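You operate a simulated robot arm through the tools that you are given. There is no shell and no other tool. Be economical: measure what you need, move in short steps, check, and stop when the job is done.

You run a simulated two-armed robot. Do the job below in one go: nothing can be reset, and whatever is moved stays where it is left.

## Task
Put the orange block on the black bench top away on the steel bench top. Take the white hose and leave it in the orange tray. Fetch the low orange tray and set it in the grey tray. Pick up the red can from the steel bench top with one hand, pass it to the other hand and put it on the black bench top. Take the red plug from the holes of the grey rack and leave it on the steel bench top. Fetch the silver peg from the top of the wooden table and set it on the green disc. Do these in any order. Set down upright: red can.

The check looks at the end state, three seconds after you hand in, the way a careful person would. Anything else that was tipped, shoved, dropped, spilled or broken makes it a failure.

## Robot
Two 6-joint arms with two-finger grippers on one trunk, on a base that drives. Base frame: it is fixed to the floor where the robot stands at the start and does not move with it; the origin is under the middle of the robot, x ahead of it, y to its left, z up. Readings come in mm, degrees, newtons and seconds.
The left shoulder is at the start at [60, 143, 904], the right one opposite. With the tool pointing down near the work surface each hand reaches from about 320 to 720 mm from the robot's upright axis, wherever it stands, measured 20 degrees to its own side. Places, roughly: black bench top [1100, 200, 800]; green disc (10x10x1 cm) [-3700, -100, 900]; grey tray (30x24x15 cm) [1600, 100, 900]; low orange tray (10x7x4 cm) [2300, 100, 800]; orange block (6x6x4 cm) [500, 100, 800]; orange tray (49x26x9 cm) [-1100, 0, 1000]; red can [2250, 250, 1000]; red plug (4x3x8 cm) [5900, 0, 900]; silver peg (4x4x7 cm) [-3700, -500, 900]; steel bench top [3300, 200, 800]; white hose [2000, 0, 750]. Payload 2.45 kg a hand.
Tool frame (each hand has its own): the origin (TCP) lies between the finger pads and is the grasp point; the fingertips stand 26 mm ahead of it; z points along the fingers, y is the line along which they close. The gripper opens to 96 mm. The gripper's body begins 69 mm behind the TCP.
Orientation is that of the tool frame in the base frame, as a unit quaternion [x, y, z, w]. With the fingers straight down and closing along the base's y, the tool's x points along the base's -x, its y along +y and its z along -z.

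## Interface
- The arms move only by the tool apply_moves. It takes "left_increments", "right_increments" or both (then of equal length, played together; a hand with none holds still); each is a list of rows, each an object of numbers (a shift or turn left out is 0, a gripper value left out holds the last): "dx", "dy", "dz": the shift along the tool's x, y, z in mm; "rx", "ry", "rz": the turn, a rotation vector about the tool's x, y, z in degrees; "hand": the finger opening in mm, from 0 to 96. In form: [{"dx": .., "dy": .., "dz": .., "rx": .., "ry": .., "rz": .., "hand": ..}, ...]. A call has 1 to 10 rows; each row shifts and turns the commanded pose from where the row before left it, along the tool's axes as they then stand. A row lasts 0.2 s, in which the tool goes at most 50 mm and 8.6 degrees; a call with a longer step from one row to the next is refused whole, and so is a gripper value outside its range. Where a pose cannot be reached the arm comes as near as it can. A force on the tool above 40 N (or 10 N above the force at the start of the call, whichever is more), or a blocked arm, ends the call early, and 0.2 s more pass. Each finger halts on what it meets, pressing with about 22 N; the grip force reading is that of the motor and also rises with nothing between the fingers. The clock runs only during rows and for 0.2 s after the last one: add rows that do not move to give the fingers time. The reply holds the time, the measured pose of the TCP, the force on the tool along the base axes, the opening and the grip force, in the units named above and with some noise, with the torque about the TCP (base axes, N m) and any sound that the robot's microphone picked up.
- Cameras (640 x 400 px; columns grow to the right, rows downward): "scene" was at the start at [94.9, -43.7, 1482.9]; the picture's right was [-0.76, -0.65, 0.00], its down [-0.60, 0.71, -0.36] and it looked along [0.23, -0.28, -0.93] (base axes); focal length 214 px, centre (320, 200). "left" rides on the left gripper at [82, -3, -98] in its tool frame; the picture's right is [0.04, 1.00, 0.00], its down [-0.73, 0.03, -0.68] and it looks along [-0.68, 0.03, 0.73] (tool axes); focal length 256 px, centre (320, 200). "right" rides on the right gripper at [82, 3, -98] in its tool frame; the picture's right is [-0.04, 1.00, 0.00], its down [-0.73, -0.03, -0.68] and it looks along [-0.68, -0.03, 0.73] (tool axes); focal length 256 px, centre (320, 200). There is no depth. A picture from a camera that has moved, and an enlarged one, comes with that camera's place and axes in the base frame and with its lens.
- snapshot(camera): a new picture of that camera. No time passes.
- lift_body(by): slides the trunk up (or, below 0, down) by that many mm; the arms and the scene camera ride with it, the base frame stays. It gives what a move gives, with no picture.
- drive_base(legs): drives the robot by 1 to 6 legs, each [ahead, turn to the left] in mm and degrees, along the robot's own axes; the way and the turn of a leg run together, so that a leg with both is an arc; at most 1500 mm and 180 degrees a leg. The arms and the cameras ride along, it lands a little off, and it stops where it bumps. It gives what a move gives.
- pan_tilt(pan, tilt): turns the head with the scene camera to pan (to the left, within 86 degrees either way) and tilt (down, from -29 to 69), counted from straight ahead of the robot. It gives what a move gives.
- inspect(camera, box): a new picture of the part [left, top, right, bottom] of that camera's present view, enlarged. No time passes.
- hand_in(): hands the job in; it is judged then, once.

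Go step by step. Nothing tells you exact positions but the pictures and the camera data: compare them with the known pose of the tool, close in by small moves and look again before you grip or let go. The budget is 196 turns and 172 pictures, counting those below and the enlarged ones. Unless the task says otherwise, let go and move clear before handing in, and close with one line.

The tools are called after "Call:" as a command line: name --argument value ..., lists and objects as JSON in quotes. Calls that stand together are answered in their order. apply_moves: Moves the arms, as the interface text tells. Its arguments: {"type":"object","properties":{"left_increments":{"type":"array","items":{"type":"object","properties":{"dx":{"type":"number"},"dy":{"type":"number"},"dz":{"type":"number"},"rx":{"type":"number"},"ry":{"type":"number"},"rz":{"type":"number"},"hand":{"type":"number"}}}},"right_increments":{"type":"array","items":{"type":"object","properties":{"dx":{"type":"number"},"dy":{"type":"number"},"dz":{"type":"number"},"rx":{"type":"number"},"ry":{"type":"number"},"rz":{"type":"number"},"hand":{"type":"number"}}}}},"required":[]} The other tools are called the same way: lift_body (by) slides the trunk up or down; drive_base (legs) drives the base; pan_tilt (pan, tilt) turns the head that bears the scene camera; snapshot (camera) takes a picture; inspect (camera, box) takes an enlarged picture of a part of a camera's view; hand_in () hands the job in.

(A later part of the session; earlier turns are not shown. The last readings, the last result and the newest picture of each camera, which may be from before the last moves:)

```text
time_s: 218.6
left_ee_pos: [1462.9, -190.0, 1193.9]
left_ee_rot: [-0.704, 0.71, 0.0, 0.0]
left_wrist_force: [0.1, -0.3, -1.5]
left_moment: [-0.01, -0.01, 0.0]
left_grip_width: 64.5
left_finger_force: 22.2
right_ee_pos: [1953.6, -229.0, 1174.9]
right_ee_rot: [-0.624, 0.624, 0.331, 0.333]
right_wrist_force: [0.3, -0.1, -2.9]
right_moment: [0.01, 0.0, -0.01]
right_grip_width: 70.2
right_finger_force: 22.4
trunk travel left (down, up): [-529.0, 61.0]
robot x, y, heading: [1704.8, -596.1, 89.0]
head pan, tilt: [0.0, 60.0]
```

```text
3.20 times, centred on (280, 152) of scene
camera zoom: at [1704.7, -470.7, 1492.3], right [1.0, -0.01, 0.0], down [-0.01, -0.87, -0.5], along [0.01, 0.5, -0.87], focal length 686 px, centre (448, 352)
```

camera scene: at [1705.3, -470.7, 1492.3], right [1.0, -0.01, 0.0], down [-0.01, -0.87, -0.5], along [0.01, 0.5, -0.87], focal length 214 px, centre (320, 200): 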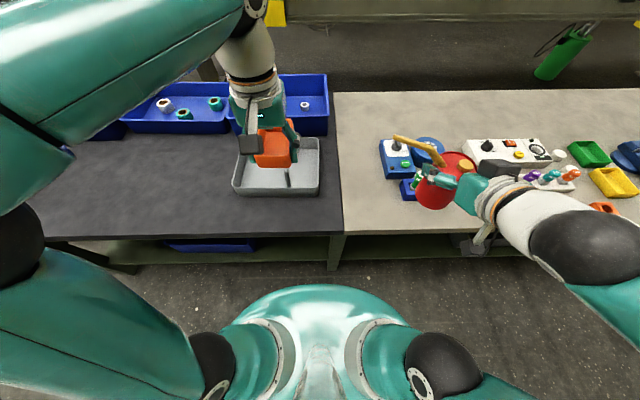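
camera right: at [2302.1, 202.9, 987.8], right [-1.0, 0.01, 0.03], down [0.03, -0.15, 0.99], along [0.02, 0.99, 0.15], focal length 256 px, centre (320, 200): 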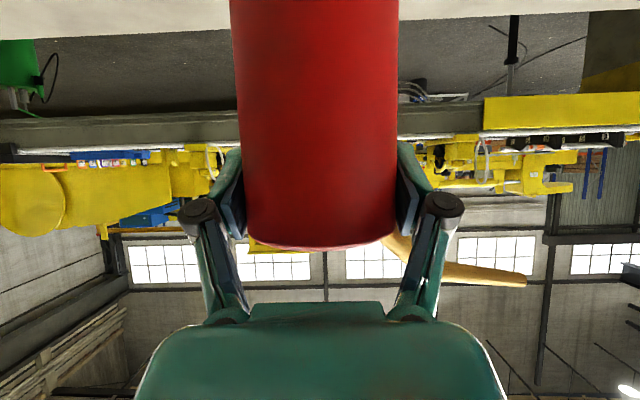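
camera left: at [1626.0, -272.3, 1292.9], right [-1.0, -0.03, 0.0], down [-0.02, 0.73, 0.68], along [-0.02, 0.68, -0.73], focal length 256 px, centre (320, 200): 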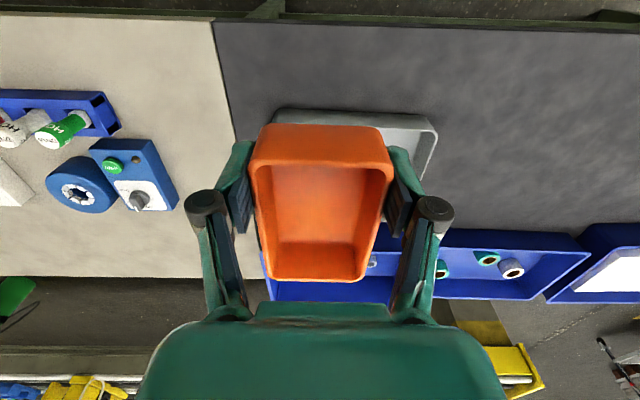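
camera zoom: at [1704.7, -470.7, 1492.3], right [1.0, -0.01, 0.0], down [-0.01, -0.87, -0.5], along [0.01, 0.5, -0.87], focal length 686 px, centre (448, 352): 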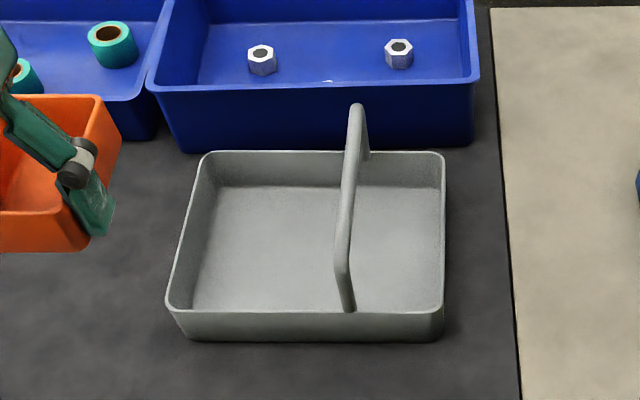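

The handle is off-centre at x≈1595; the left compartment spans x≈1410–1585, y≈-50–170. I move the low tray over (1490, 50).

Call:
apply_moves --left_increments '[{"dx": -40, "dy": -5}, {"dx": -40, "dy": -5}, {"dx": -40, "dy": -5}, {"dx": -40, "dy": -6, "dz": 15}, {"dx": -30, "dy": -6, "dz": 30}, {"dx": -30, "dz": 30}, {"dz": 40}, {"dz": 40}, {"dz": 40}, {"dz": 35}]'

Call:
inspect --camera "scene" --box '[200, 90, 360, 215]'

Call:
snapshot --camera "left"

```text
time_s: 220.8
left_ee_pos: [1494.6, 25.0, 1093.7]
left_ee_rot: [-0.705, 0.709, -0.008, -0.009]
left_wrist_force: [-0.1, 0.0, -2.7]
left_moment: [-0.03, -0.01, -0.01]
left_grip_width: 64.6
left_finger_force: 21.8
left hand out of reach, approached as far as the arm can: row 6, 7, 8, 9, 10
right_ee_pos: [1953.9, -227.8, 1176.0]
right_ee_rot: [-0.623, 0.625, 0.33, 0.334]
right_wrist_force: [0.4, 0.6, -2.2]
right_moment: [0.01, -0.01, -0.01]
right_grip_width: 69.7
right_finger_force: 22.2
trunk travel left (down, up): [-529.0, 61.0]
robot x, y, heading: [1701.5, -594.4, 89.3]
head pan, tilt: [0.0, 60.0]
```

```text
3.20 times, centred on (280, 152) of scene
camera zoom: at [1705.3, -470.0, 1492.2], right [1.0, -0.01, 0.0], down [-0.01, -0.87, -0.5], along [0.01, 0.5, -0.87], focal length 686 px, centre (448, 352)
```

zoom: 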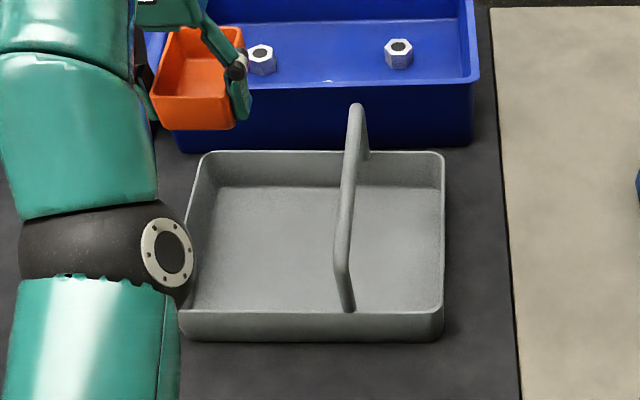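

```text
87 pictures are left
camera left: at [1496.5, -54.7, 1193.4], right [-1.0, -0.03, 0.0], down [-0.02, 0.75, 0.66], along [-0.02, 0.66, -0.75], focal length 256 px, centre (320, 200)
```

left: 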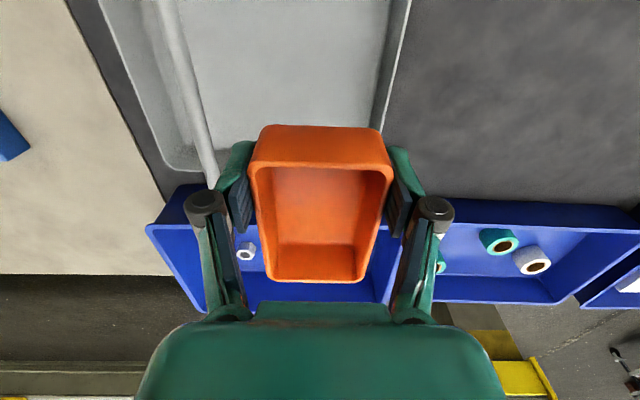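

The arm lagged at a reach limit. I continue with a small downward move to see whether it follows.

Call:
apply_moves --left_increments '[{"dz": 20}, {"dz": 20}, {}]'

Call:
inspect --camera "scene" --box '[120, 40, 400, 215]'

```text
time_s: 221.6
left_ee_pos: [1493.9, 23.8, 1093.2]
left_ee_rot: [-0.705, 0.709, -0.007, -0.007]
left_wrist_force: [-0.4, 0.2, -0.5]
left_moment: [-0.03, 0.0, -0.01]
left_grip_width: 64.7
left_finger_force: 22.3
left hand out of reach, approached as far as the arm can: row 1, 2
right_ee_pos: [1954.2, -227.8, 1175.2]
right_ee_rot: [-0.624, 0.625, 0.331, 0.334]
right_wrist_force: [-0.6, 1.0, -2.4]
right_moment: [-0.03, 0.02, -0.03]
right_grip_width: 69.8
right_finger_force: 21.5
trunk travel left (down, up): [-529.0, 61.0]
robot x, y, heading: [1706.9, -595.9, 89.1]
head pan, tilt: [0.0, 60.0]
```

```text
2.29 times, centred on (260, 128) of scene
camera zoom: at [1705.3, -470.3, 1492.2], right [1.0, -0.01, 0.0], down [-0.01, -0.87, -0.5], along [0.01, 0.5, -0.87], focal length 490 px, centre (457, 366)
```

zoom: 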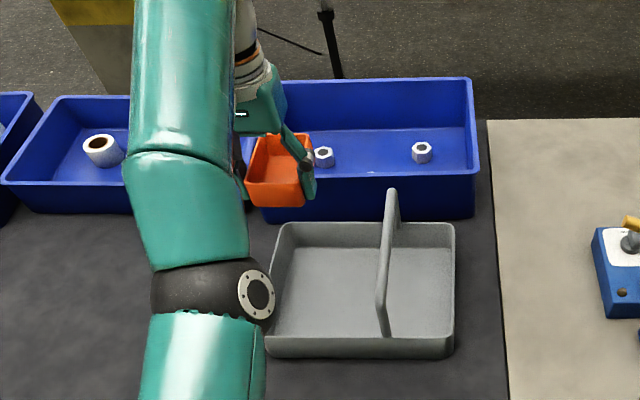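

The arm seems stuck at a configuration limit. I bring the command back up, pull the hand nearer, descend there and then reach forward lower.

Call:
apply_moves --left_increments '[{"dz": -45}, {"dz": -45}, {"dz": -45}, {"dz": -35, "dx": 20}, {"dx": 45}, {"dx": 45}, {"dx": 30, "dz": 20}, {"dz": 35}, {"dz": 35}, {"dz": 35}]'

Call:
snapshot --camera "scene"

```text
time_s: 223.8
left_ee_pos: [1500.4, -175.0, 1098.5]
left_ee_rot: [-0.705, 0.71, 0.0, -0.001]
left_wrist_force: [0.3, -0.6, -2.0]
left_moment: [-0.05, 0.01, 0.03]
left_grip_width: 64.7
left_finger_force: 22.5
left hand out of reach, approached as far as the arm can: row 1, 2, 3, 4
right_ee_pos: [1952.9, -227.7, 1175.5]
right_ee_rot: [-0.624, 0.624, 0.331, 0.333]
right_wrist_force: [0.1, 0.2, -2.4]
right_moment: [-0.01, -0.02, 0.01]
right_grip_width: 70.0
right_finger_force: 22.3
trunk travel left (down, up): [-529.0, 61.0]
robot x, y, heading: [1704.3, -597.8, 89.1]
head pan, tilt: [0.0, 60.0]
```

```text
85 pictures are left
camera scene: at [1705.2, -469.8, 1492.2], right [1.0, -0.01, 0.0], down [-0.01, -0.87, -0.5], along [0.01, 0.5, -0.87], focal length 214 px, centre (320, 200)
```

scene: 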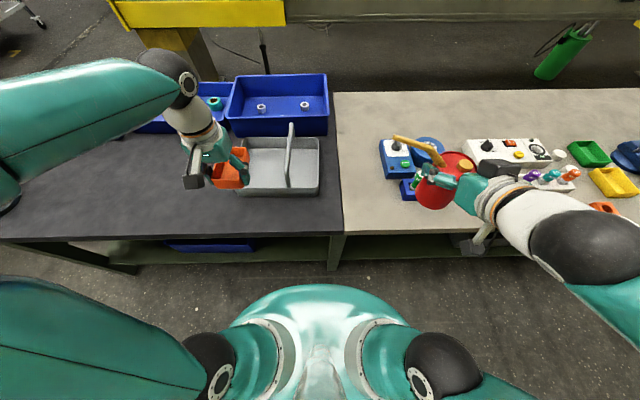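

It follows here. I lower to z≈965 and then go forward over the tray rim.

Call:
apply_moves --left_increments '[{"dz": 40}, {"dz": 40}, {"dz": 40}, {"dz": 13}, {"dx": -35}, {"dx": -35}, {"dx": -35}, {"dx": -35}]'

Call:
snapshot --camera "scene"

Call:
snapshot --camera "left"

```text
time_s: 225.6
left_ee_pos: [1503.0, -33.5, 967.7]
left_ee_rot: [-0.705, 0.709, 0.0, 0.0]
left_wrist_force: [0.4, 1.0, -0.2]
left_moment: [-0.05, 0.0, -0.03]
left_grip_width: 64.5
left_finger_force: 22.0
right_ee_pos: [1953.6, -227.0, 1174.9]
right_ee_rot: [-0.624, 0.625, 0.33, 0.334]
right_wrist_force: [-0.8, -0.4, -2.3]
right_moment: [-0.01, 0.0, 0.01]
right_grip_width: 69.8
right_finger_force: 21.8
trunk travel left (down, up): [-529.0, 61.0]
robot x, y, heading: [1703.0, -598.9, 89.3]
head pan, tilt: [0.0, 60.0]
```

```text
84 pictures are left
camera scene: at [1705.4, -469.4, 1492.1], right [1.0, -0.01, 0.0], down [-0.01, -0.87, -0.5], along [0.01, 0.5, -0.87], focal length 214 px, centre (320, 200)
```

scene: 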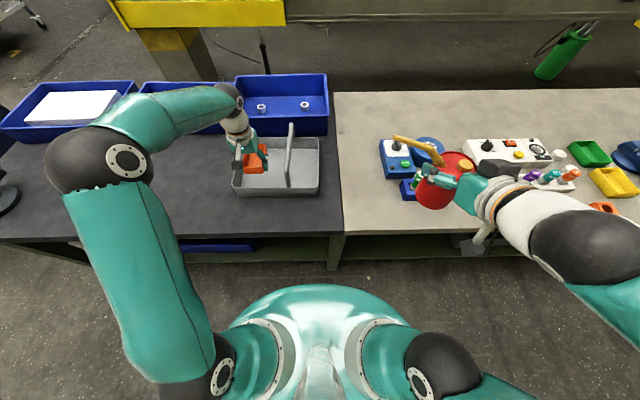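

```text
83 pictures are left
camera left: at [1505.6, -115.0, 1065.0], right [-1.0, -0.03, 0.0], down [-0.02, 0.73, 0.68], along [-0.02, 0.68, -0.73], focal length 256 px, centre (320, 200)
```

left: 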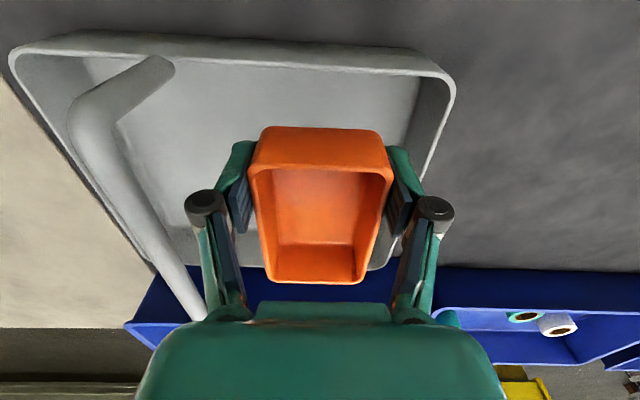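

Well placed relative to walls and handle. Forward 58 mm, then lower.

Call:
apply_moves --left_increments '[{"dx": -29}, {"dx": -29}, {"dz": 30}, {"dz": 30}, {"dz": 25}, {"dz": 8}]'

Call:
snapshot --camera "left"

Call:
inspect --camera "scene" --box '[200, 90, 360, 215]'

```text
time_s: 227.0
left_ee_pos: [1502.3, 23.7, 874.7]
left_ee_rot: [-0.705, 0.709, 0.001, 0.0]
left_wrist_force: [0.3, -0.3, -2.0]
left_moment: [-0.05, -0.03, 0.04]
left_grip_width: 64.6
left_finger_force: 22.3
right_ee_pos: [1954.2, -227.9, 1173.9]
right_ee_rot: [-0.624, 0.625, 0.33, 0.333]
right_wrist_force: [0.3, 0.1, -2.4]
right_moment: [0.0, -0.01, -0.03]
right_grip_width: 69.8
right_finger_force: 21.5
trunk travel left (down, up): [-529.0, 61.0]
robot x, y, heading: [1700.0, -596.3, 89.3]
head pan, tilt: [0.0, 60.0]
```

```text
82 pictures are left
camera left: at [1505.2, -57.8, 972.3], right [-1.0, -0.03, 0.0], down [-0.02, 0.73, 0.68], along [-0.02, 0.68, -0.73], focal length 256 px, centre (320, 200)
```

left: 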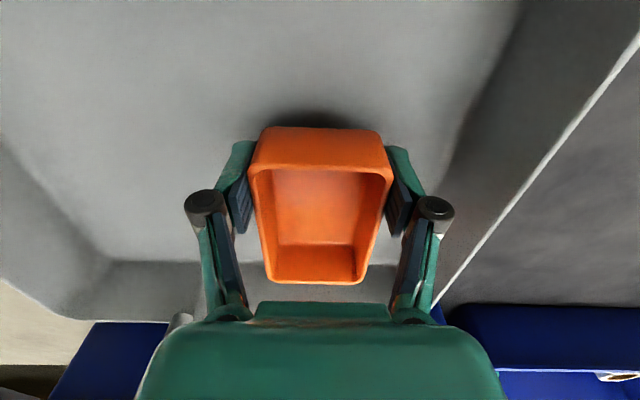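

```text
3.20 times, centred on (280, 152) of scene
camera zoom: at [1705.3, -470.3, 1492.2], right [1.0, -0.01, 0.0], down [-0.01, -0.87, -0.5], along [0.01, 0.5, -0.87], focal length 686 px, centre (448, 352)
```

zoom: 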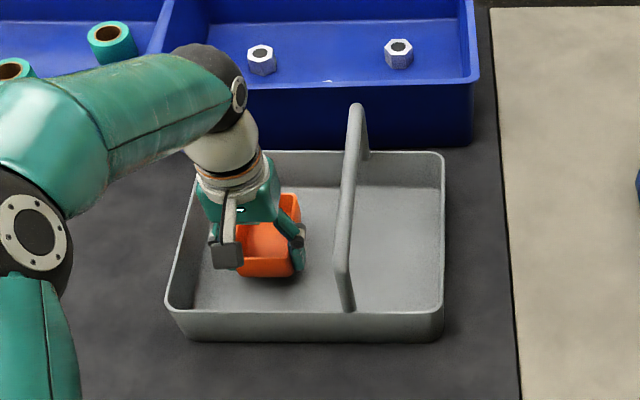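

It is inside the compartment; I lower in small steps to contact.

Call:
apply_moves --left_increments '[{"dz": 6}, {"dz": 4}, {"dz": 3}, {"dz": 3}, {"dz": 2}, {"dz": 2}]'

```text
time_s: 228.4
left_ee_pos: [1502.3, 23.5, 854.4]
left_ee_rot: [-0.706, 0.708, 0.0, -0.001]
left_wrist_force: [-0.3, -0.2, -0.9]
left_moment: [-0.07, 0.0, 0.01]
left_grip_width: 64.4
left_finger_force: 21.9
right_ee_pos: [1955.8, -227.8, 1175.5]
right_ee_rot: [-0.624, 0.625, 0.33, 0.333]
right_wrist_force: [-1.2, -0.2, -2.9]
right_moment: [-0.01, 0.01, -0.01]
right_grip_width: 69.9
right_finger_force: 22.1
trunk travel left (down, up): [-529.0, 61.0]
robot x, y, heading: [1706.9, -597.0, 89.3]
head pan, tilt: [0.0, 60.0]
```

Call:
apply_moves --left_increments '[{"dz": 2}, {"dz": 2}, {}]'

```text
time_s: 229.2
left_ee_pos: [1503.6, 23.8, 851.2]
left_ee_rot: [-0.705, 0.709, 0.0, 0.001]
left_wrist_force: [0.5, -0.1, 4.2]
left_moment: [0.38, -0.15, 0.04]
left_grip_width: 64.6
left_finger_force: 22.0
right_ee_pos: [1954.6, -228.6, 1175.4]
right_ee_rot: [-0.624, 0.625, 0.331, 0.333]
right_wrist_force: [-0.2, -0.2, -2.5]
right_moment: [-0.01, 0.0, -0.02]
right_grip_width: 69.6
right_finger_force: 22.4
trunk travel left (down, up): [-529.0, 61.0]
robot x, y, heading: [1704.4, -598.6, 89.5]
head pan, tilt: [0.0, 60.0]
```

Contact begins. I open and rise.

Call:
apply_moves --left_increments '[{"dz": 1, "hand": 76}, {"hand": 82}, {"hand": 82}, {"dz": -20}, {"dz": -40}, {"dz": -40}, {"dz": -40}]'

Call:
inspect --camera "scene" --box '[120, 60, 440, 260]'

```text
time_s: 230.8
left_ee_pos: [1503.8, 23.0, 989.5]
left_ee_rot: [-0.705, 0.71, 0.001, 0.001]
left_wrist_force: [-0.1, 0.4, -1.1]
left_moment: [0.0, 0.0, 0.01]
left_grip_width: 82.2
left_finger_force: 0.1
right_ee_pos: [1955.0, -229.0, 1175.5]
right_ee_rot: [-0.624, 0.625, 0.33, 0.333]
right_wrist_force: [0.3, -0.5, -2.7]
right_moment: [0.01, 0.01, 0.01]
right_grip_width: 69.6
right_finger_force: 22.2
trunk travel left (down, up): [-529.0, 61.0]
robot x, y, heading: [1703.4, -596.6, 89.2]
head pan, tilt: [0.0, 60.0]
```

```text
2.00 times, centred on (280, 160) of scene
camera zoom: at [1705.6, -471.1, 1492.3], right [1.0, -0.01, 0.0], down [-0.01, -0.87, -0.5], along [0.01, 0.5, -0.87], focal length 429 px, centre (400, 280)
```

zoom: 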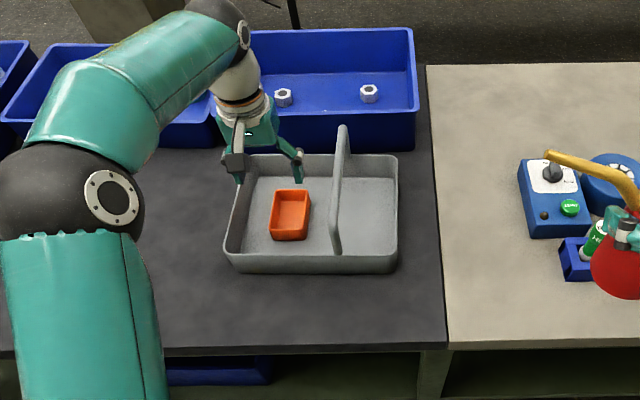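

The low tray sits in the grey tray. Now the handover: I'll hold the can in front with the right hand and let the left, pointing sideways, grip its lower half. First I raise and re-orient the left hand, then bring the can over.

Call:
apply_moves --left_increments '[{"dz": -35, "dx": 20, "dy": 10}, {"dz": -35, "dx": 20, "dy": 10}, {"dz": -35, "dx": 25, "dy": 10}, {"dz": -35, "dx": 25, "dy": 10}, {"rz": 8.5}, {"rz": 8.5}, {"rz": 8.5}, {"rz": 8.5}, {"rz": 8.5}, {"rz": 8.5}]'

Call:
apply_moves --left_increments '[{"rz": 8.5, "hand": 96}, {"rz": 8.5}, {"rz": 8.5}, {"rz": 8.5}, {"rz": 5}, {"ry": -8.5}, {"ry": -8.5}, {"ry": -8.5}, {"ry": -8.5}, {"ry": -8.5}]'

Call:
snapshot --camera "scene"

```text
time_s: 233.0
left_ee_pos: [1462.1, -67.1, 1129.9]
left_ee_rot: [-0.33, 0.944, 0.001, -0.001]
left_wrist_force: [0.3, -0.3, 0.6]
left_moment: [0.01, 0.0, 0.01]
left_grip_width: 81.9
left_finger_force: 0.1
right_ee_pos: [1953.7, -229.2, 1175.5]
right_ee_rot: [-0.624, 0.625, 0.331, 0.333]
right_wrist_force: [0.1, 0.4, -2.6]
right_moment: [0.01, -0.01, 0.0]
right_grip_width: 69.5
right_finger_force: 22.4
trunk travel left (down, up): [-529.0, 61.0]
robot x, y, heading: [1704.8, -596.8, 89.5]
head pan, tilt: [0.0, 60.0]
```

```text
time_s: 235.2
left_ee_pos: [1461.5, -66.6, 1128.4]
left_ee_rot: [0.004, 0.931, 0.0, 0.364]
left_wrist_force: [-0.4, 0.4, 0.1]
left_moment: [0.04, 0.01, 0.03]
left_grip_width: 95.8
left_finger_force: 0.1
right_ee_pos: [1953.5, -228.1, 1175.4]
right_ee_rot: [-0.623, 0.625, 0.33, 0.334]
right_wrist_force: [-0.1, -0.4, -2.5]
right_moment: [-0.04, 0.01, -0.01]
right_grip_width: 69.7
right_finger_force: 21.8
trunk travel left (down, up): [-529.0, 61.0]
robot x, y, heading: [1704.7, -596.3, 89.5]
head pan, tilt: [0.0, 60.0]
```

```text
79 pictures are left
camera scene: at [1704.7, -470.3, 1492.3], right [1.0, -0.01, 0.0], down [-0.01, -0.87, -0.5], along [0.01, 0.5, -0.87], focal length 214 px, centre (320, 200)
```

scene: 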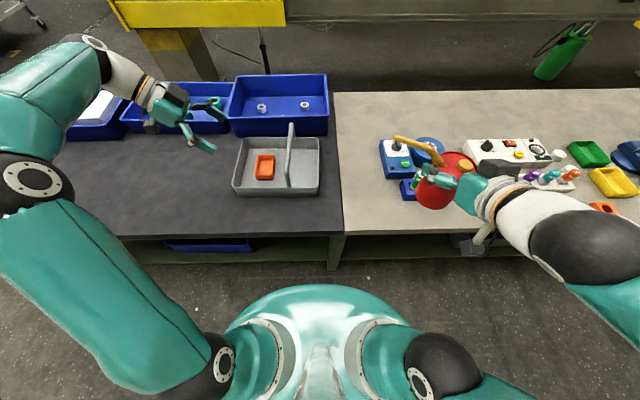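

Left hand points sideways now. I finish its tilt to 75° and bring the can to the middle.

Call:
apply_moves --left_increments '[{"ry": -8.2}, {"ry": -8.2}, {"ry": -8.2}, {"ry": -8.0}, {}, {}, {}]' --right_increments '[{"dy": 30, "dz": 18.7, "dx": -15}, {"dy": 30, "dz": 18.7, "dx": -15}, {"dy": 30, "dz": 18.7, "dx": -15}, {"dy": 30, "dz": 18.7, "dx": -15}, {"dy": 30, "dz": 18.7, "dx": -15}, {"dy": 30, "dz": 18.7, "dx": -15}, {"dy": 30, "dz": 18.7, "dx": -15}]'

Call:
snapshot --camera "left"

Call:
snapshot --camera "scene"

```text
time_s: 236.8
left_ee_pos: [1462.3, -65.6, 1128.3]
left_ee_rot: [0.002, 0.793, -0.001, 0.61]
left_wrist_force: [0.2, -0.6, 0.8]
left_moment: [-0.01, -0.01, -0.01]
left_grip_width: 95.7
left_finger_force: 0.1
right_ee_pos: [1742.8, -58.0, 1187.0]
right_ee_rot: [-0.624, 0.626, 0.329, 0.334]
right_wrist_force: [0.5, 0.4, -2.6]
right_moment: [-0.02, 0.01, 0.02]
right_grip_width: 69.7
right_finger_force: 21.5
trunk travel left (down, up): [-529.0, 61.0]
robot x, y, heading: [1704.3, -598.3, 89.4]
head pan, tilt: [0.0, 60.0]
```

```text
78 pictures are left
camera left: at [1346.0, -68.0, 1074.7], right [0.0, 1.0, -0.04], down [-0.47, 0.03, 0.88], along [0.88, 0.02, 0.47], focal length 256 px, centre (320, 200)
```

left: 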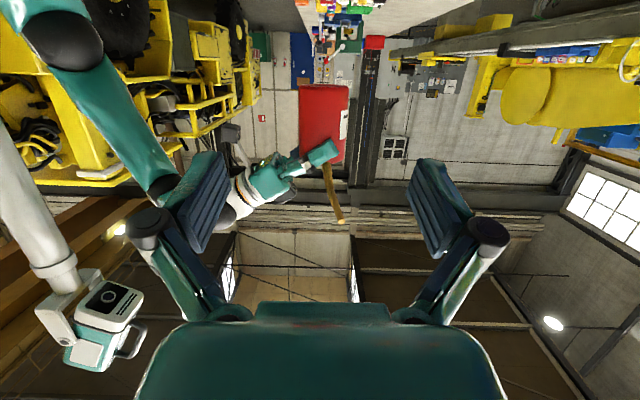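

```text
77 pictures are left
camera scene: at [1704.3, -469.2, 1492.1], right [1.0, -0.01, 0.0], down [-0.01, -0.87, -0.5], along [0.01, 0.5, -0.87], focal length 214 px, centre (320, 200)
```

scene: 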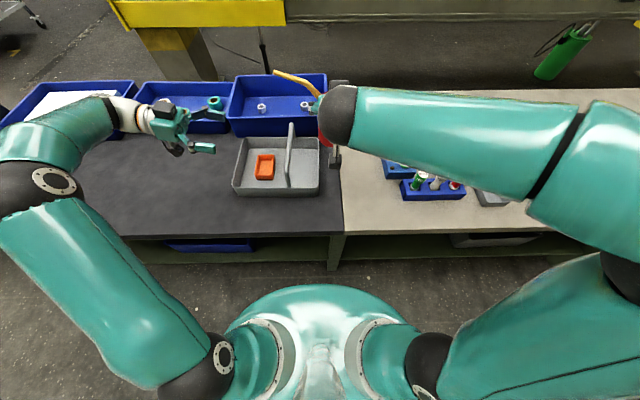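

The can is at y≈-57, in line. I advance the left hand toward it horizontally in two stages.

Call:
apply_moves --left_increments '[{"dz": 38.6, "dx": -10.4, "dy": 2}, {"dz": 38.6, "dx": -10.4, "dy": 2}, {"dz": 38.6, "dx": -10.4, "dy": 2}, {"dz": 38.6, "dx": -10.4, "dy": 2}]'

Call:
snapshot --camera "left"

Call:
inspect --camera "scene" --box '[160, 40, 420, 220]'

```text
time_s: 237.8
left_ee_pos: [1622.9, -59.5, 1129.6]
left_ee_rot: [0.003, 0.793, -0.002, 0.609]
left_wrist_force: [-1.0, 0.3, -0.7]
left_moment: [0.02, 0.02, 0.0]
left_grip_width: 96.0
left_finger_force: 0.0
right_ee_pos: [1744.1, -59.4, 1187.6]
right_ee_rot: [-0.623, 0.625, 0.331, 0.334]
right_wrist_force: [-0.9, 0.3, -2.3]
right_moment: [0.0, 0.01, 0.02]
right_grip_width: 69.6
right_finger_force: 21.9
trunk travel left (down, up): [-529.0, 61.0]
robot x, y, heading: [1705.8, -598.3, 89.3]
head pan, tilt: [0.0, 60.0]
```

```text
76 pictures are left
camera left: at [1506.6, -61.0, 1075.8], right [0.0, 1.0, -0.04], down [-0.47, 0.03, 0.88], along [0.88, 0.02, 0.47], focal length 256 px, centre (320, 200)
```

left: 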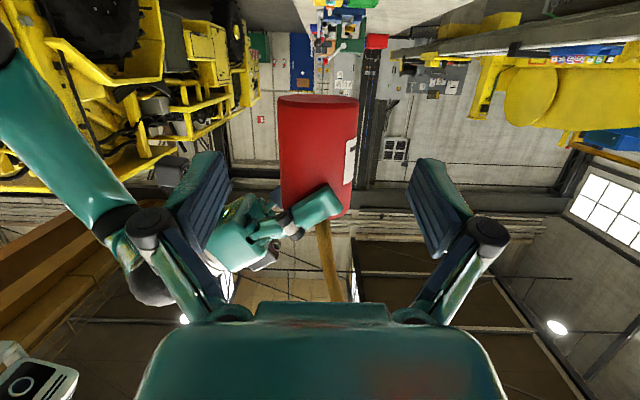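

```text
2.22 times, centred on (290, 130) of scene
camera zoom: at [1706.1, -470.0, 1492.2], right [1.0, -0.01, 0.0], down [-0.01, -0.87, -0.5], along [0.01, 0.5, -0.87], focal length 477 px, centre (387, 356)
```

zoom: 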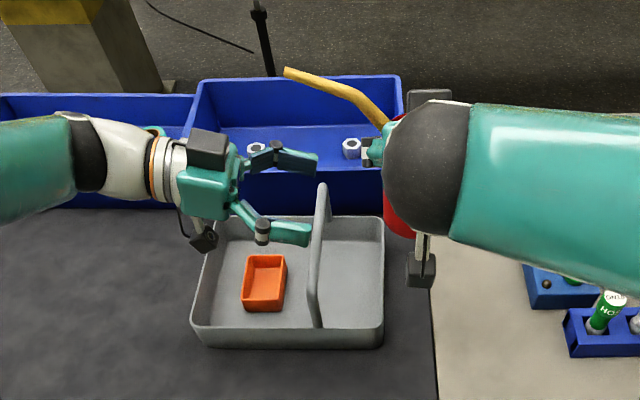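

All lined up with the left fingers below the right gripper. I advance 80 mm and check.

Call:
apply_moves --left_increments '[{"dz": 25.7, "dx": -7}, {"dz": 25.7, "dx": -7}, {"dz": 25.7, "dx": -7}]'

Call:
snapshot --camera "left"

Call:
snapshot --camera "right"

```text
time_s: 238.6
left_ee_pos: [1704.4, -60.6, 1131.4]
left_ee_rot: [0.003, 0.793, -0.002, 0.609]
left_wrist_force: [-0.8, -0.5, -0.2]
left_moment: [0.0, 0.03, -0.01]
left_grip_width: 95.7
left_finger_force: 0.0
right_ee_pos: [1744.5, -58.7, 1188.0]
right_ee_rot: [-0.624, 0.625, 0.331, 0.333]
right_wrist_force: [0.0, 0.4, -2.5]
right_moment: [0.02, 0.0, 0.0]
right_grip_width: 69.7
right_finger_force: 21.4
trunk travel left (down, up): [-529.0, 61.0]
robot x, y, heading: [1705.4, -594.6, 89.5]
head pan, tilt: [0.0, 60.0]
```

```text
74 pictures are left
camera left: at [1587.4, -61.8, 1076.8], right [0.0, 1.0, -0.04], down [-0.47, 0.03, 0.88], along [0.88, 0.02, 0.47], focal length 256 px, centre (320, 200)
```

left: 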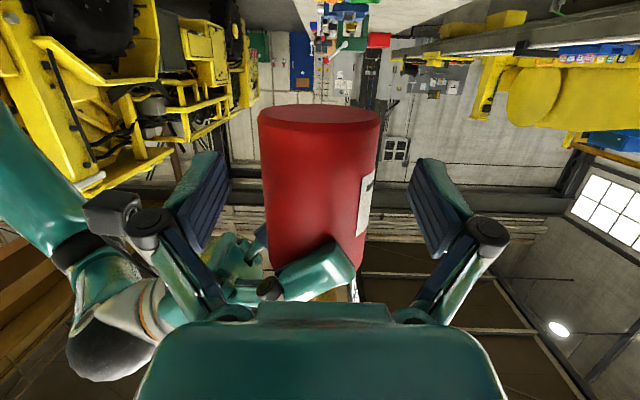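

```text
73 pictures are left
camera right: at [1740.4, -185.8, 1173.4], right [-1.0, 0.03, 0.03], down [0.03, -0.15, 0.99], along [0.03, 0.99, 0.15], focal length 256 px, centre (320, 200)
```

right: 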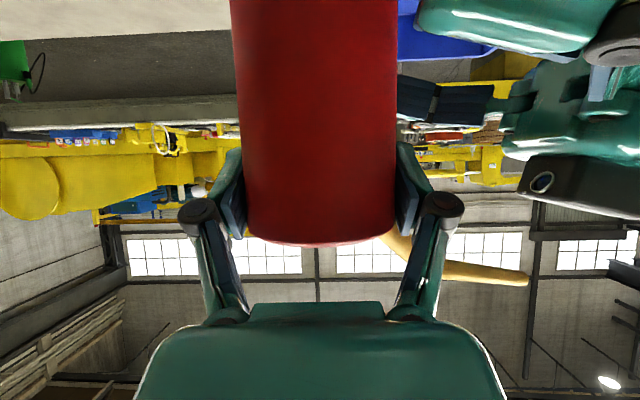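

A bulge on the left hand's top comes near the right finger, so I stop about 14 mm short of the can's axis—the pads still cover it.

Call:
apply_moves --left_increments '[{"dz": 12.5, "dx": -3}, {"dz": 12.5, "dx": -3}]'

Call:
snapshot --camera "left"

Call:
snapshot --camera "right"

```text
time_s: 239.2
left_ee_pos: [1728.3, -60.4, 1129.1]
left_ee_rot: [0.002, 0.793, -0.001, 0.61]
left_wrist_force: [0.0, 0.0, 0.4]
left_moment: [0.0, -0.01, 0.01]
left_grip_width: 96.0
left_finger_force: 0.0
right_ee_pos: [1743.8, -59.6, 1186.7]
right_ee_rot: [0.624, -0.624, -0.331, -0.333]
right_wrist_force: [0.3, -0.2, -3.1]
right_moment: [-0.01, -0.03, -0.03]
right_grip_width: 69.7
right_finger_force: 22.0
trunk travel left (down, up): [-529.0, 61.0]
robot x, y, heading: [1705.8, -601.2, 89.4]
head pan, tilt: [0.0, 60.0]
```

```text
72 pictures are left
camera left: at [1612.3, -62.1, 1075.6], right [0.0, 1.0, -0.04], down [-0.47, 0.03, 0.88], along [0.88, 0.02, 0.47], focal length 256 px, centre (320, 200)
```

left: 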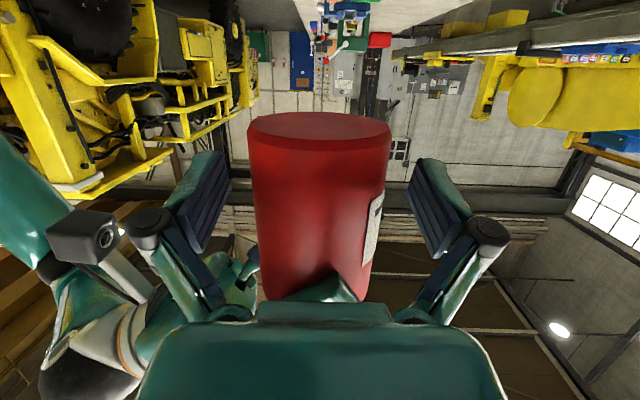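

```text
71 pictures are left
camera right: at [1739.6, -185.9, 1173.5], right [-1.0, 0.03, 0.03], down [0.03, -0.15, 0.99], along [0.03, 0.99, 0.15], focal length 256 px, centre (320, 200)
```

right: 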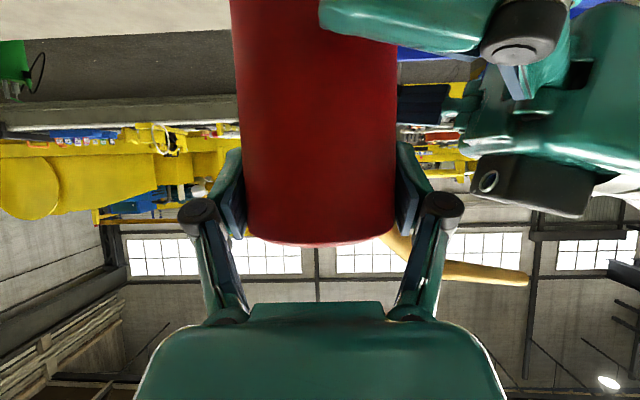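

Left fingers straddle the can's lower half. I close the left hand.

Call:
apply_moves --left_increments '[{"hand": 60}, {"hand": 60}, {"hand": 60}, {"hand": 60}]'

Call:
snapshot --camera "left"

```text
time_s: 240.2
left_ee_pos: [1728.2, -61.1, 1129.7]
left_ee_rot: [0.003, 0.793, -0.002, 0.61]
left_wrist_force: [-2.4, -8.6, 2.2]
left_moment: [-0.03, 0.08, -0.12]
left_grip_width: 70.3
left_finger_force: 21.5
right_ee_pos: [1744.1, -58.7, 1189.3]
right_ee_rot: [-0.623, 0.625, 0.33, 0.333]
right_wrist_force: [1.9, 8.2, -3.8]
right_moment: [0.49, -0.14, -0.03]
right_grip_width: 69.8
right_finger_force: 21.9
trunk travel left (down, up): [-529.0, 61.0]
robot x, y, heading: [1701.3, -591.1, 89.4]
head pan, tilt: [0.0, 60.0]
```

```text
70 pictures are left
camera left: at [1612.3, -62.3, 1075.6], right [0.0, 1.0, -0.04], down [-0.47, 0.03, 0.88], along [0.88, 0.02, 0.47], focal length 256 px, centre (320, 200)
```

left: 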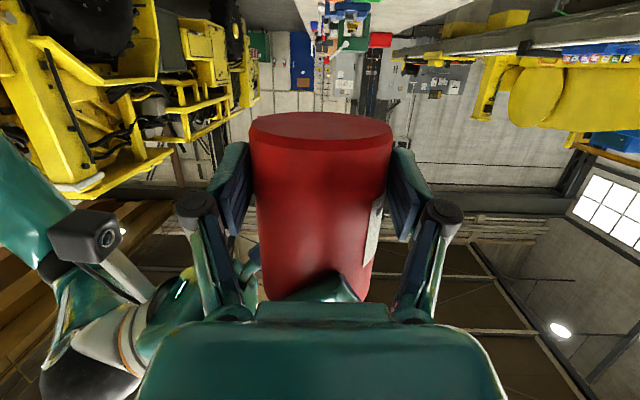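

Both hands hold it. I open the right hand moderately and retract it along its axis.

Call:
apply_moves --right_increments '[{"hand": 84}, {"hand": 84}, {"hand": 84}, {"dz": -10}, {"dz": -25}, {"dz": -35}, {"dz": -40}, {"dz": -40, "dy": -20}, {"dz": -30, "dy": -30}]'

Call:
snapshot --camera "left"

Call:
snapshot --camera "scene"

```text
time_s: 242.2
left_ee_pos: [1728.5, -59.9, 1129.7]
left_ee_rot: [0.004, 0.793, -0.002, 0.609]
left_wrist_force: [0.7, 0.5, 0.4]
left_moment: [-0.02, 0.0, -0.01]
left_grip_width: 70.3
left_finger_force: 21.6
right_ee_pos: [1794.0, -210.2, 1288.7]
right_ee_rot: [-0.624, 0.625, 0.33, 0.333]
right_wrist_force: [0.3, -0.5, -0.6]
right_moment: [0.0, 0.03, 0.02]
right_grip_width: 83.7
right_finger_force: 0.0
trunk travel left (down, up): [-529.0, 61.0]
robot x, y, heading: [1704.9, -598.3, 89.3]
head pan, tilt: [0.0, 60.0]
```

```text
69 pictures are left
camera left: at [1613.0, -62.7, 1076.0], right [0.0, 1.0, -0.04], down [-0.47, 0.03, 0.88], along [0.88, 0.02, 0.47], focal length 256 px, centre (320, 200)
```

left: 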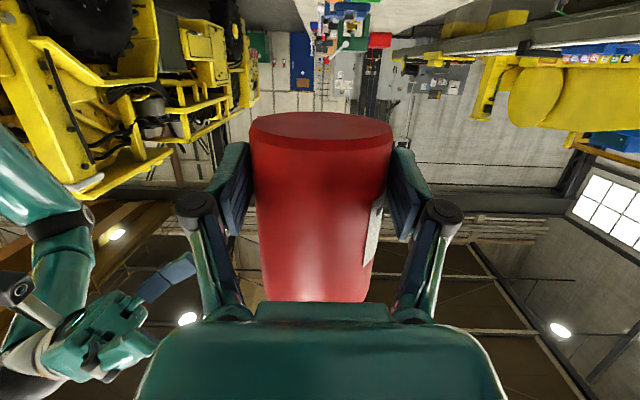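

```text
68 pictures are left
camera scene: at [1706.3, -471.1, 1492.3], right [1.0, -0.01, 0.0], down [-0.01, -0.87, -0.5], along [0.01, 0.5, -0.87], focal length 214 px, centre (320, 200)
```

scene: 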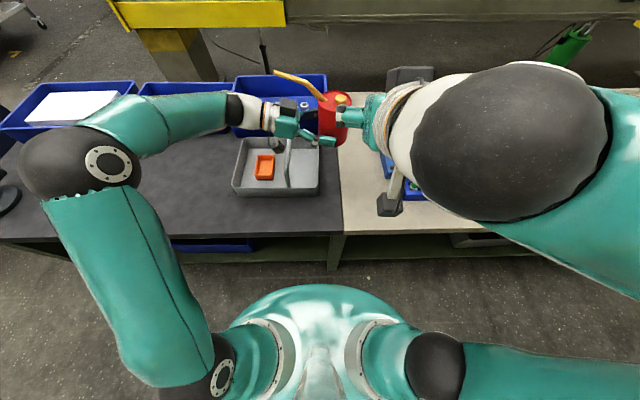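

The left hand holds the can alone. I back off the base and yaw the left hand to point forward again, while levelling the right hand.

Call:
drive_base --legs '[[-150, 0]]'

Call:
apply_moves --left_increments '[{"rx": -7.92, "rz": -2.13}, {"rx": -7.92, "rz": -2.13}, {"rx": -7.92, "rz": -2.13}, {"rx": -7.92, "rz": -2.13}, {"rx": -7.92, "rz": -2.13}, {"rx": -7.92, "rz": -2.13}, {"rx": -7.92, "rz": -2.13}, {"rx": -7.92, "rz": -2.13}, {"rx": -7.92, "rz": -2.13}, {"rx": -7.92, "rz": -2.13}]' --right_increments '[{"dy": -20, "ry": 8}, {"dy": -20, "ry": 8}, {"dy": -20, "ry": 8}, {"dy": -20, "ry": 8}, {"ry": 8}, {"ry": 8}, {"ry": 8}, {}, {}, {}]'

Call:
snapshot --camera "scene"

```text
time_s: 243.6
left_ee_pos: [1724.9, -213.7, 1130.4]
left_ee_rot: [0.004, 0.793, -0.001, 0.61]
left_wrist_force: [0.6, -1.9, -1.9]
left_moment: [-0.02, 0.04, 0.04]
left_grip_width: 70.2
left_finger_force: 22.0
right_ee_pos: [1791.1, -363.4, 1290.1]
right_ee_rot: [-0.624, 0.625, 0.331, 0.334]
right_wrist_force: [0.6, -0.2, -0.2]
right_moment: [0.02, 0.0, -0.02]
right_grip_width: 84.2
right_finger_force: 0.1
trunk travel left (down, up): [-529.0, 61.0]
robot x, y, heading: [1704.1, -745.5, 89.3]
head pan, tilt: [0.0, 60.0]
```

```text
time_s: 245.8
left_ee_pos: [1663.0, -171.7, 1169.6]
left_ee_rot: [-0.389, 0.697, 0.28, 0.534]
left_wrist_force: [0.1, -0.3, -2.6]
left_moment: [-0.02, 0.04, 0.03]
left_grip_width: 70.3
left_finger_force: 22.0
left hand out of reach, approached as far as the arm can: row 6, 7, 8, 9, 10
right_ee_pos: [1870.9, -361.3, 1290.6]
right_ee_rot: [-0.706, 0.708, -0.001, 0.001]
right_wrist_force: [0.6, -0.4, -0.1]
right_moment: [0.05, 0.01, 0.02]
right_grip_width: 84.1
right_finger_force: 0.0
trunk travel left (down, up): [-529.0, 61.0]
robot x, y, heading: [1701.8, -746.5, 89.4]
head pan, tilt: [0.0, 60.0]
```

```text
67 pictures are left
camera scene: at [1703.4, -621.1, 1492.3], right [1.0, -0.01, 0.0], down [-0.01, -0.87, -0.5], along [0.01, 0.5, -0.87], focal length 214 px, centre (320, 200)
```

scene: 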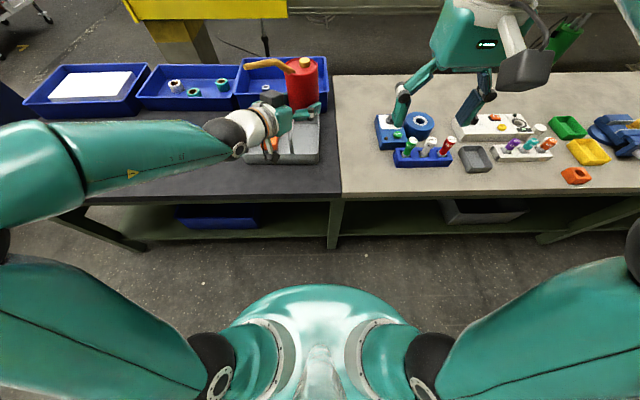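

Too close to the body for that pose. I shift the hand left and forward into reach and finish the yaw.

Call:
apply_moves --left_increments '[{"dy": 35, "dz": 10, "dx": -3}, {"dy": 35, "dz": 10, "dx": -3}, {"dy": 35, "dz": 10, "dx": -3}, {"dy": 35, "dz": 10, "dx": -3}, {"dy": 35, "dz": 10, "dx": -3}, {"dy": 35, "dz": 10, "dx": -3}, {"rx": -7.5, "rz": -2}, {}]'

Call:
snapshot --camera "scene"

```text
time_s: 247.6
left_ee_pos: [1519.8, -3.0, 1164.5]
left_ee_rot: [-0.435, 0.67, 0.314, 0.512]
left_wrist_force: [-0.2, 0.5, -2.5]
left_moment: [-0.06, 0.0, 0.0]
left_grip_width: 70.4
left_finger_force: 22.5
right_ee_pos: [1870.1, -360.1, 1290.6]
right_ee_rot: [-0.706, 0.708, -0.003, 0.001]
right_wrist_force: [0.3, 0.3, 0.2]
right_moment: [-0.02, -0.02, 0.02]
right_grip_width: 84.1
right_finger_force: 0.1
trunk travel left (down, up): [-529.0, 61.0]
robot x, y, heading: [1704.0, -750.1, 89.2]
head pan, tilt: [0.0, 60.0]
```

```text
66 pictures are left
camera scene: at [1702.4, -619.4, 1492.1], right [1.0, -0.01, 0.0], down [-0.01, -0.87, -0.5], along [0.01, 0.5, -0.87], focal length 214 px, centre (320, 200)
```

scene: 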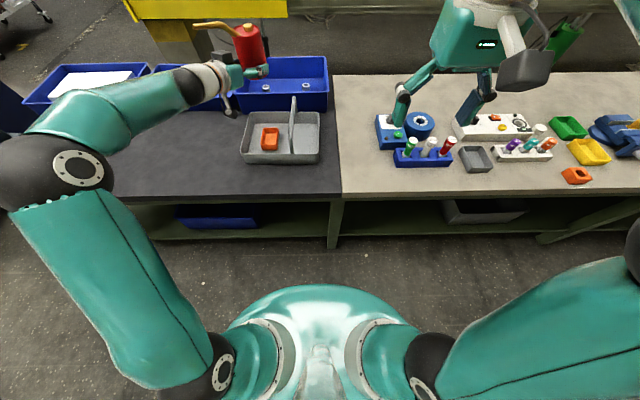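

Pose is good (yaw 64°). I finish the yaw and move to above the spot left of the grey tray near the front edge.

Call:
apply_moves --left_increments '[{"rx": -8.2, "rz": -2.2}, {"rx": -8.2, "rz": -2.2}, {"rx": -8.2, "rz": -2.2}, {"dy": 26, "dz": -21.5, "dx": 5.8}, {"dy": 26, "dz": -21.5, "dx": 5.8}, {"dy": 26, "dz": -21.5, "dx": 5.8}, {"dy": 26, "dz": -21.5, "dx": 5.8}, {"dy": 26, "dz": -21.5, "dx": 5.8}, {"dy": 26, "dz": -21.5, "dx": 5.8}, {"dy": 26, "dz": -21.5, "dx": 5.8}]'

Call:
snapshot --camera "scene"

Call:
snapshot --camera "left"

```text
time_s: 249.8
left_ee_pos: [1303.2, -113.1, 1164.8]
left_ee_rot: [-0.5, 0.622, 0.367, 0.478]
left_wrist_force: [0.4, 0.5, -2.4]
left_moment: [-0.06, -0.02, -0.02]
left_grip_width: 70.6
left_finger_force: 22.3
left hand out of reach, approached as far as the arm can: row 2, 3
right_ee_pos: [1869.0, -360.0, 1289.9]
right_ee_rot: [-0.707, 0.707, -0.002, 0.001]
right_wrist_force: [-0.1, -0.6, -0.3]
right_moment: [-0.02, 0.0, -0.01]
right_grip_width: 84.0
right_finger_force: 0.1
trunk travel left (down, up): [-529.0, 61.0]
robot x, y, heading: [1703.5, -744.9, 89.3]
head pan, tilt: [0.0, 60.0]
```

```text
65 pictures are left
camera scene: at [1702.4, -621.3, 1492.3], right [1.0, -0.01, 0.0], down [-0.01, -0.87, -0.5], along [0.01, 0.5, -0.87], focal length 214 px, centre (320, 200)
```

scene: 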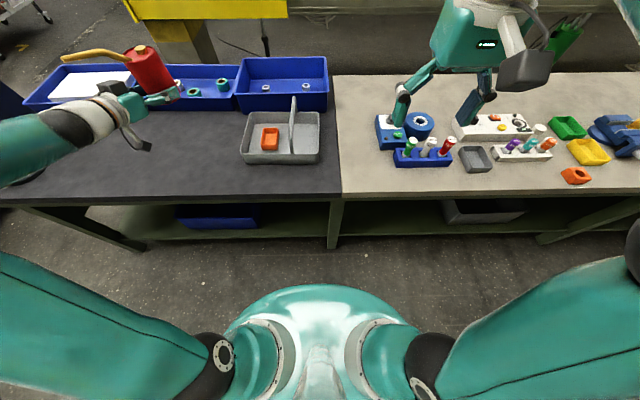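

```text
64 pictures are left
camera left: at [1281.3, -228.7, 1113.7], right [-0.97, 0.22, -0.06], down [-0.15, -0.43, 0.89], along [0.17, 0.88, 0.45], focal length 256 px, centre (320, 200)
```

left: 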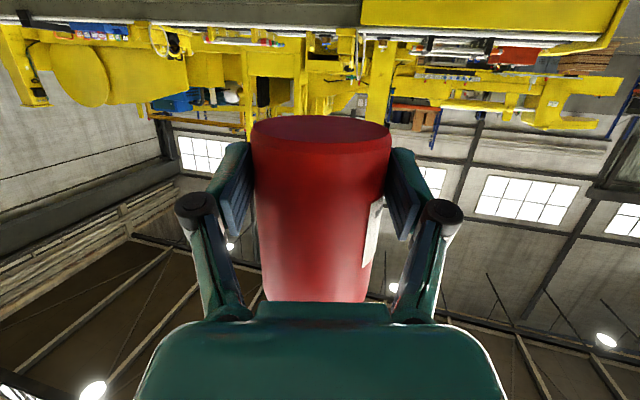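

The can is above the front-left free area (yaw 76°, slight roll). I level it, pull back toward the edge so the camera clears the bench, and descend part way.

Call:
apply_moves --left_increments '[{"ry": -0.95, "rz": 1.3}, {"dz": -21.5, "dx": 5.8, "dy": -5.5}, {"dz": -21.5, "dx": 5.8, "dy": -5.5}, {"dz": 10.5, "dx": 38.6}, {"dz": 10.5, "dx": 38.6}, {"dz": 10.5, "dx": 38.6}, {"dz": 10.5, "dx": 38.6}, {"dz": 10.5, "dx": 38.6}]'

Call:
snapshot --camera "scene"

Call:
snapshot --camera "left"

```text
time_s: 251.6
left_ee_pos: [1303.1, -157.7, 964.0]
left_ee_rot: [-0.49, 0.624, 0.377, 0.479]
left_wrist_force: [-0.5, -0.2, -2.7]
left_moment: [-0.03, -0.02, 0.0]
left_grip_width: 70.6
left_finger_force: 22.0
right_ee_pos: [1869.9, -360.5, 1289.0]
right_ee_rot: [-0.707, 0.708, -0.001, 0.001]
right_wrist_force: [-0.1, -0.2, -1.1]
right_moment: [0.01, 0.02, -0.02]
right_grip_width: 84.1
right_finger_force: 0.1
trunk travel left (down, up): [-529.0, 61.0]
robot x, y, heading: [1707.1, -749.4, 89.3]
head pan, tilt: [0.0, 60.0]
```

```text
63 pictures are left
camera scene: at [1702.3, -619.8, 1492.2], right [1.0, -0.01, 0.0], down [-0.01, -0.87, -0.5], along [0.01, 0.5, -0.87], focal length 214 px, centre (320, 200)
```

scene: 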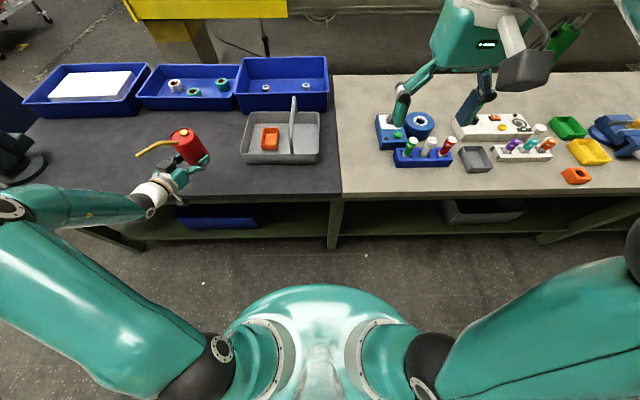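

```text
62 pictures are left
camera left: at [1279.2, -270.3, 910.7], right [-0.97, 0.22, -0.04], down [-0.14, -0.45, 0.88], along [0.18, 0.87, 0.47], focal length 256 px, centre (320, 200)
```

left: 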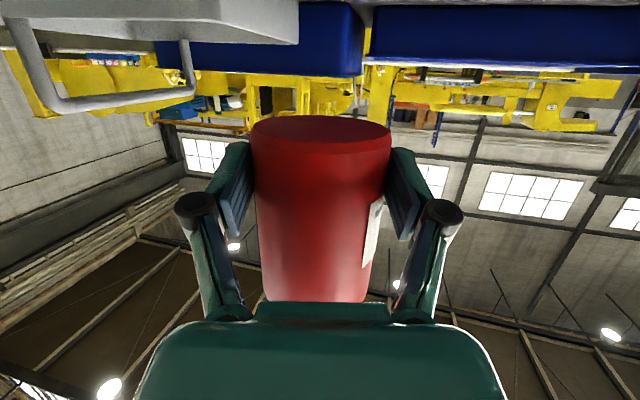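

Upright and clear. I lower 95 mm more.

Call:
apply_moves --left_increments '[{"dz": 5, "dx": 18.4}, {"dz": 5, "dx": 18.4}, {"dz": 5, "dx": 18.4}, {"dz": 5, "dx": 18.4}, {"dz": 4, "dx": 15}]'

Call:
snapshot --camera "scene"

Call:
snapshot --camera "left"

```text
time_s: 252.8
left_ee_pos: [1292.9, -151.0, 878.6]
left_ee_rot: [-0.491, 0.624, 0.374, 0.48]
left_wrist_force: [0.2, 0.6, -2.6]
left_moment: [-0.02, 0.02, 0.03]
left_grip_width: 70.4
left_finger_force: 21.8
left hand out of reach, approached as far as the arm can: row 4, 5
right_ee_pos: [1868.8, -359.4, 1290.6]
right_ee_rot: [-0.706, 0.708, -0.001, 0.001]
right_wrist_force: [-1.1, -0.2, 0.5]
right_moment: [-0.01, -0.02, -0.03]
right_grip_width: 84.3
right_finger_force: 0.1
trunk travel left (down, up): [-529.0, 61.0]
robot x, y, heading: [1706.8, -748.7, 89.2]
head pan, tilt: [0.0, 60.0]
```

```text
61 pictures are left
camera scene: at [1702.8, -620.4, 1492.2], right [1.0, -0.01, 0.0], down [-0.01, -0.87, -0.5], along [0.01, 0.5, -0.87], focal length 214 px, centre (320, 200)
```

scene: 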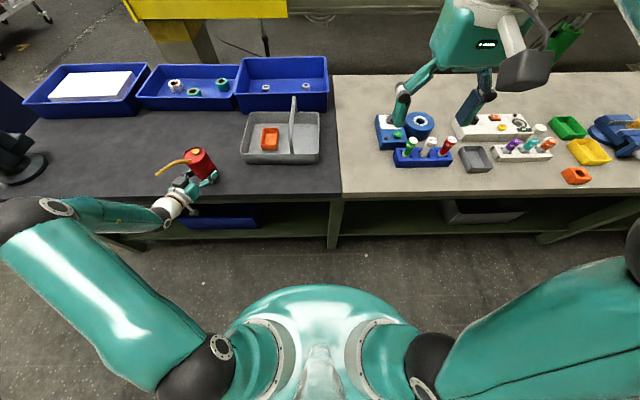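

```text
60 pictures are left
camera left: at [1268.6, -264.1, 824.6], right [-0.97, 0.23, -0.04], down [-0.14, -0.44, 0.88], along [0.18, 0.87, 0.46], focal length 256 px, centre (320, 200)
```

left: 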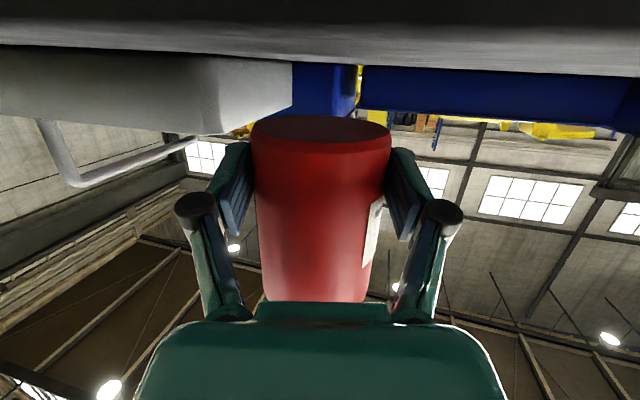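

The arm is at its low limit, but the trunk can come down instead. I lower the trunk in steps.

Call:
lift_body --by -24

Call:
lift_body --by -4

Call:
snapshot --camera "left"

```text
time_s: 253.5
left_ee_pos: [1291.3, -151.2, 854.5]
left_ee_rot: [-0.49, 0.624, 0.373, 0.481]
left_wrist_force: [-0.8, 0.6, -2.3]
left_moment: [-0.05, 0.0, 0.01]
left_grip_width: 70.3
left_finger_force: 21.8
right_ee_pos: [1870.4, -360.8, 1266.4]
right_ee_rot: [-0.707, 0.708, -0.002, 0.001]
right_wrist_force: [0.3, 0.5, 0.0]
right_moment: [-0.03, 0.03, -0.01]
right_grip_width: 84.0
right_finger_force: 0.1
trunk travel left (down, up): [-505.0, 85.0]
robot x, y, heading: [1702.2, -744.5, 89.5]
head pan, tilt: [0.0, 60.0]
```

```text
time_s: 254.1
left_ee_pos: [1292.3, -152.1, 851.5]
left_ee_rot: [-0.49, 0.623, 0.375, 0.481]
left_wrist_force: [0.6, 0.3, -2.6]
left_moment: [-0.05, 0.04, 0.0]
left_grip_width: 69.9
left_finger_force: 21.9
right_ee_pos: [1870.6, -360.0, 1262.8]
right_ee_rot: [-0.707, 0.708, -0.001, 0.001]
right_wrist_force: [0.2, -0.2, -0.5]
right_moment: [0.0, -0.04, 0.0]
right_grip_width: 84.1
right_finger_force: 0.1
trunk travel left (down, up): [-501.0, 89.0]
robot x, y, heading: [1705.6, -747.9, 89.3]
head pan, tilt: [0.0, 60.0]
```

```text
59 pictures are left
camera left: at [1268.9, -264.4, 797.1], right [-0.97, 0.23, -0.04], down [-0.14, -0.44, 0.88], along [0.18, 0.87, 0.46], focal length 256 px, centre (320, 200)
```

left: 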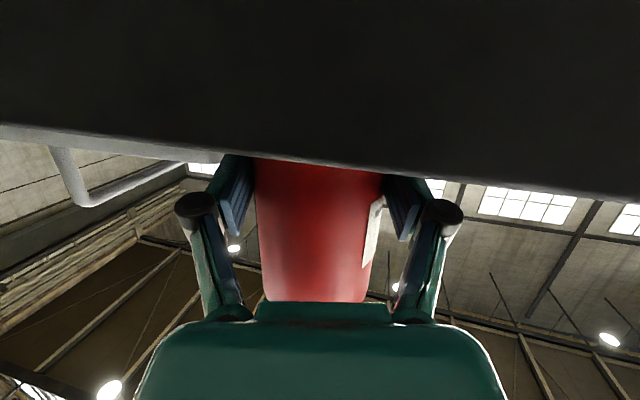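

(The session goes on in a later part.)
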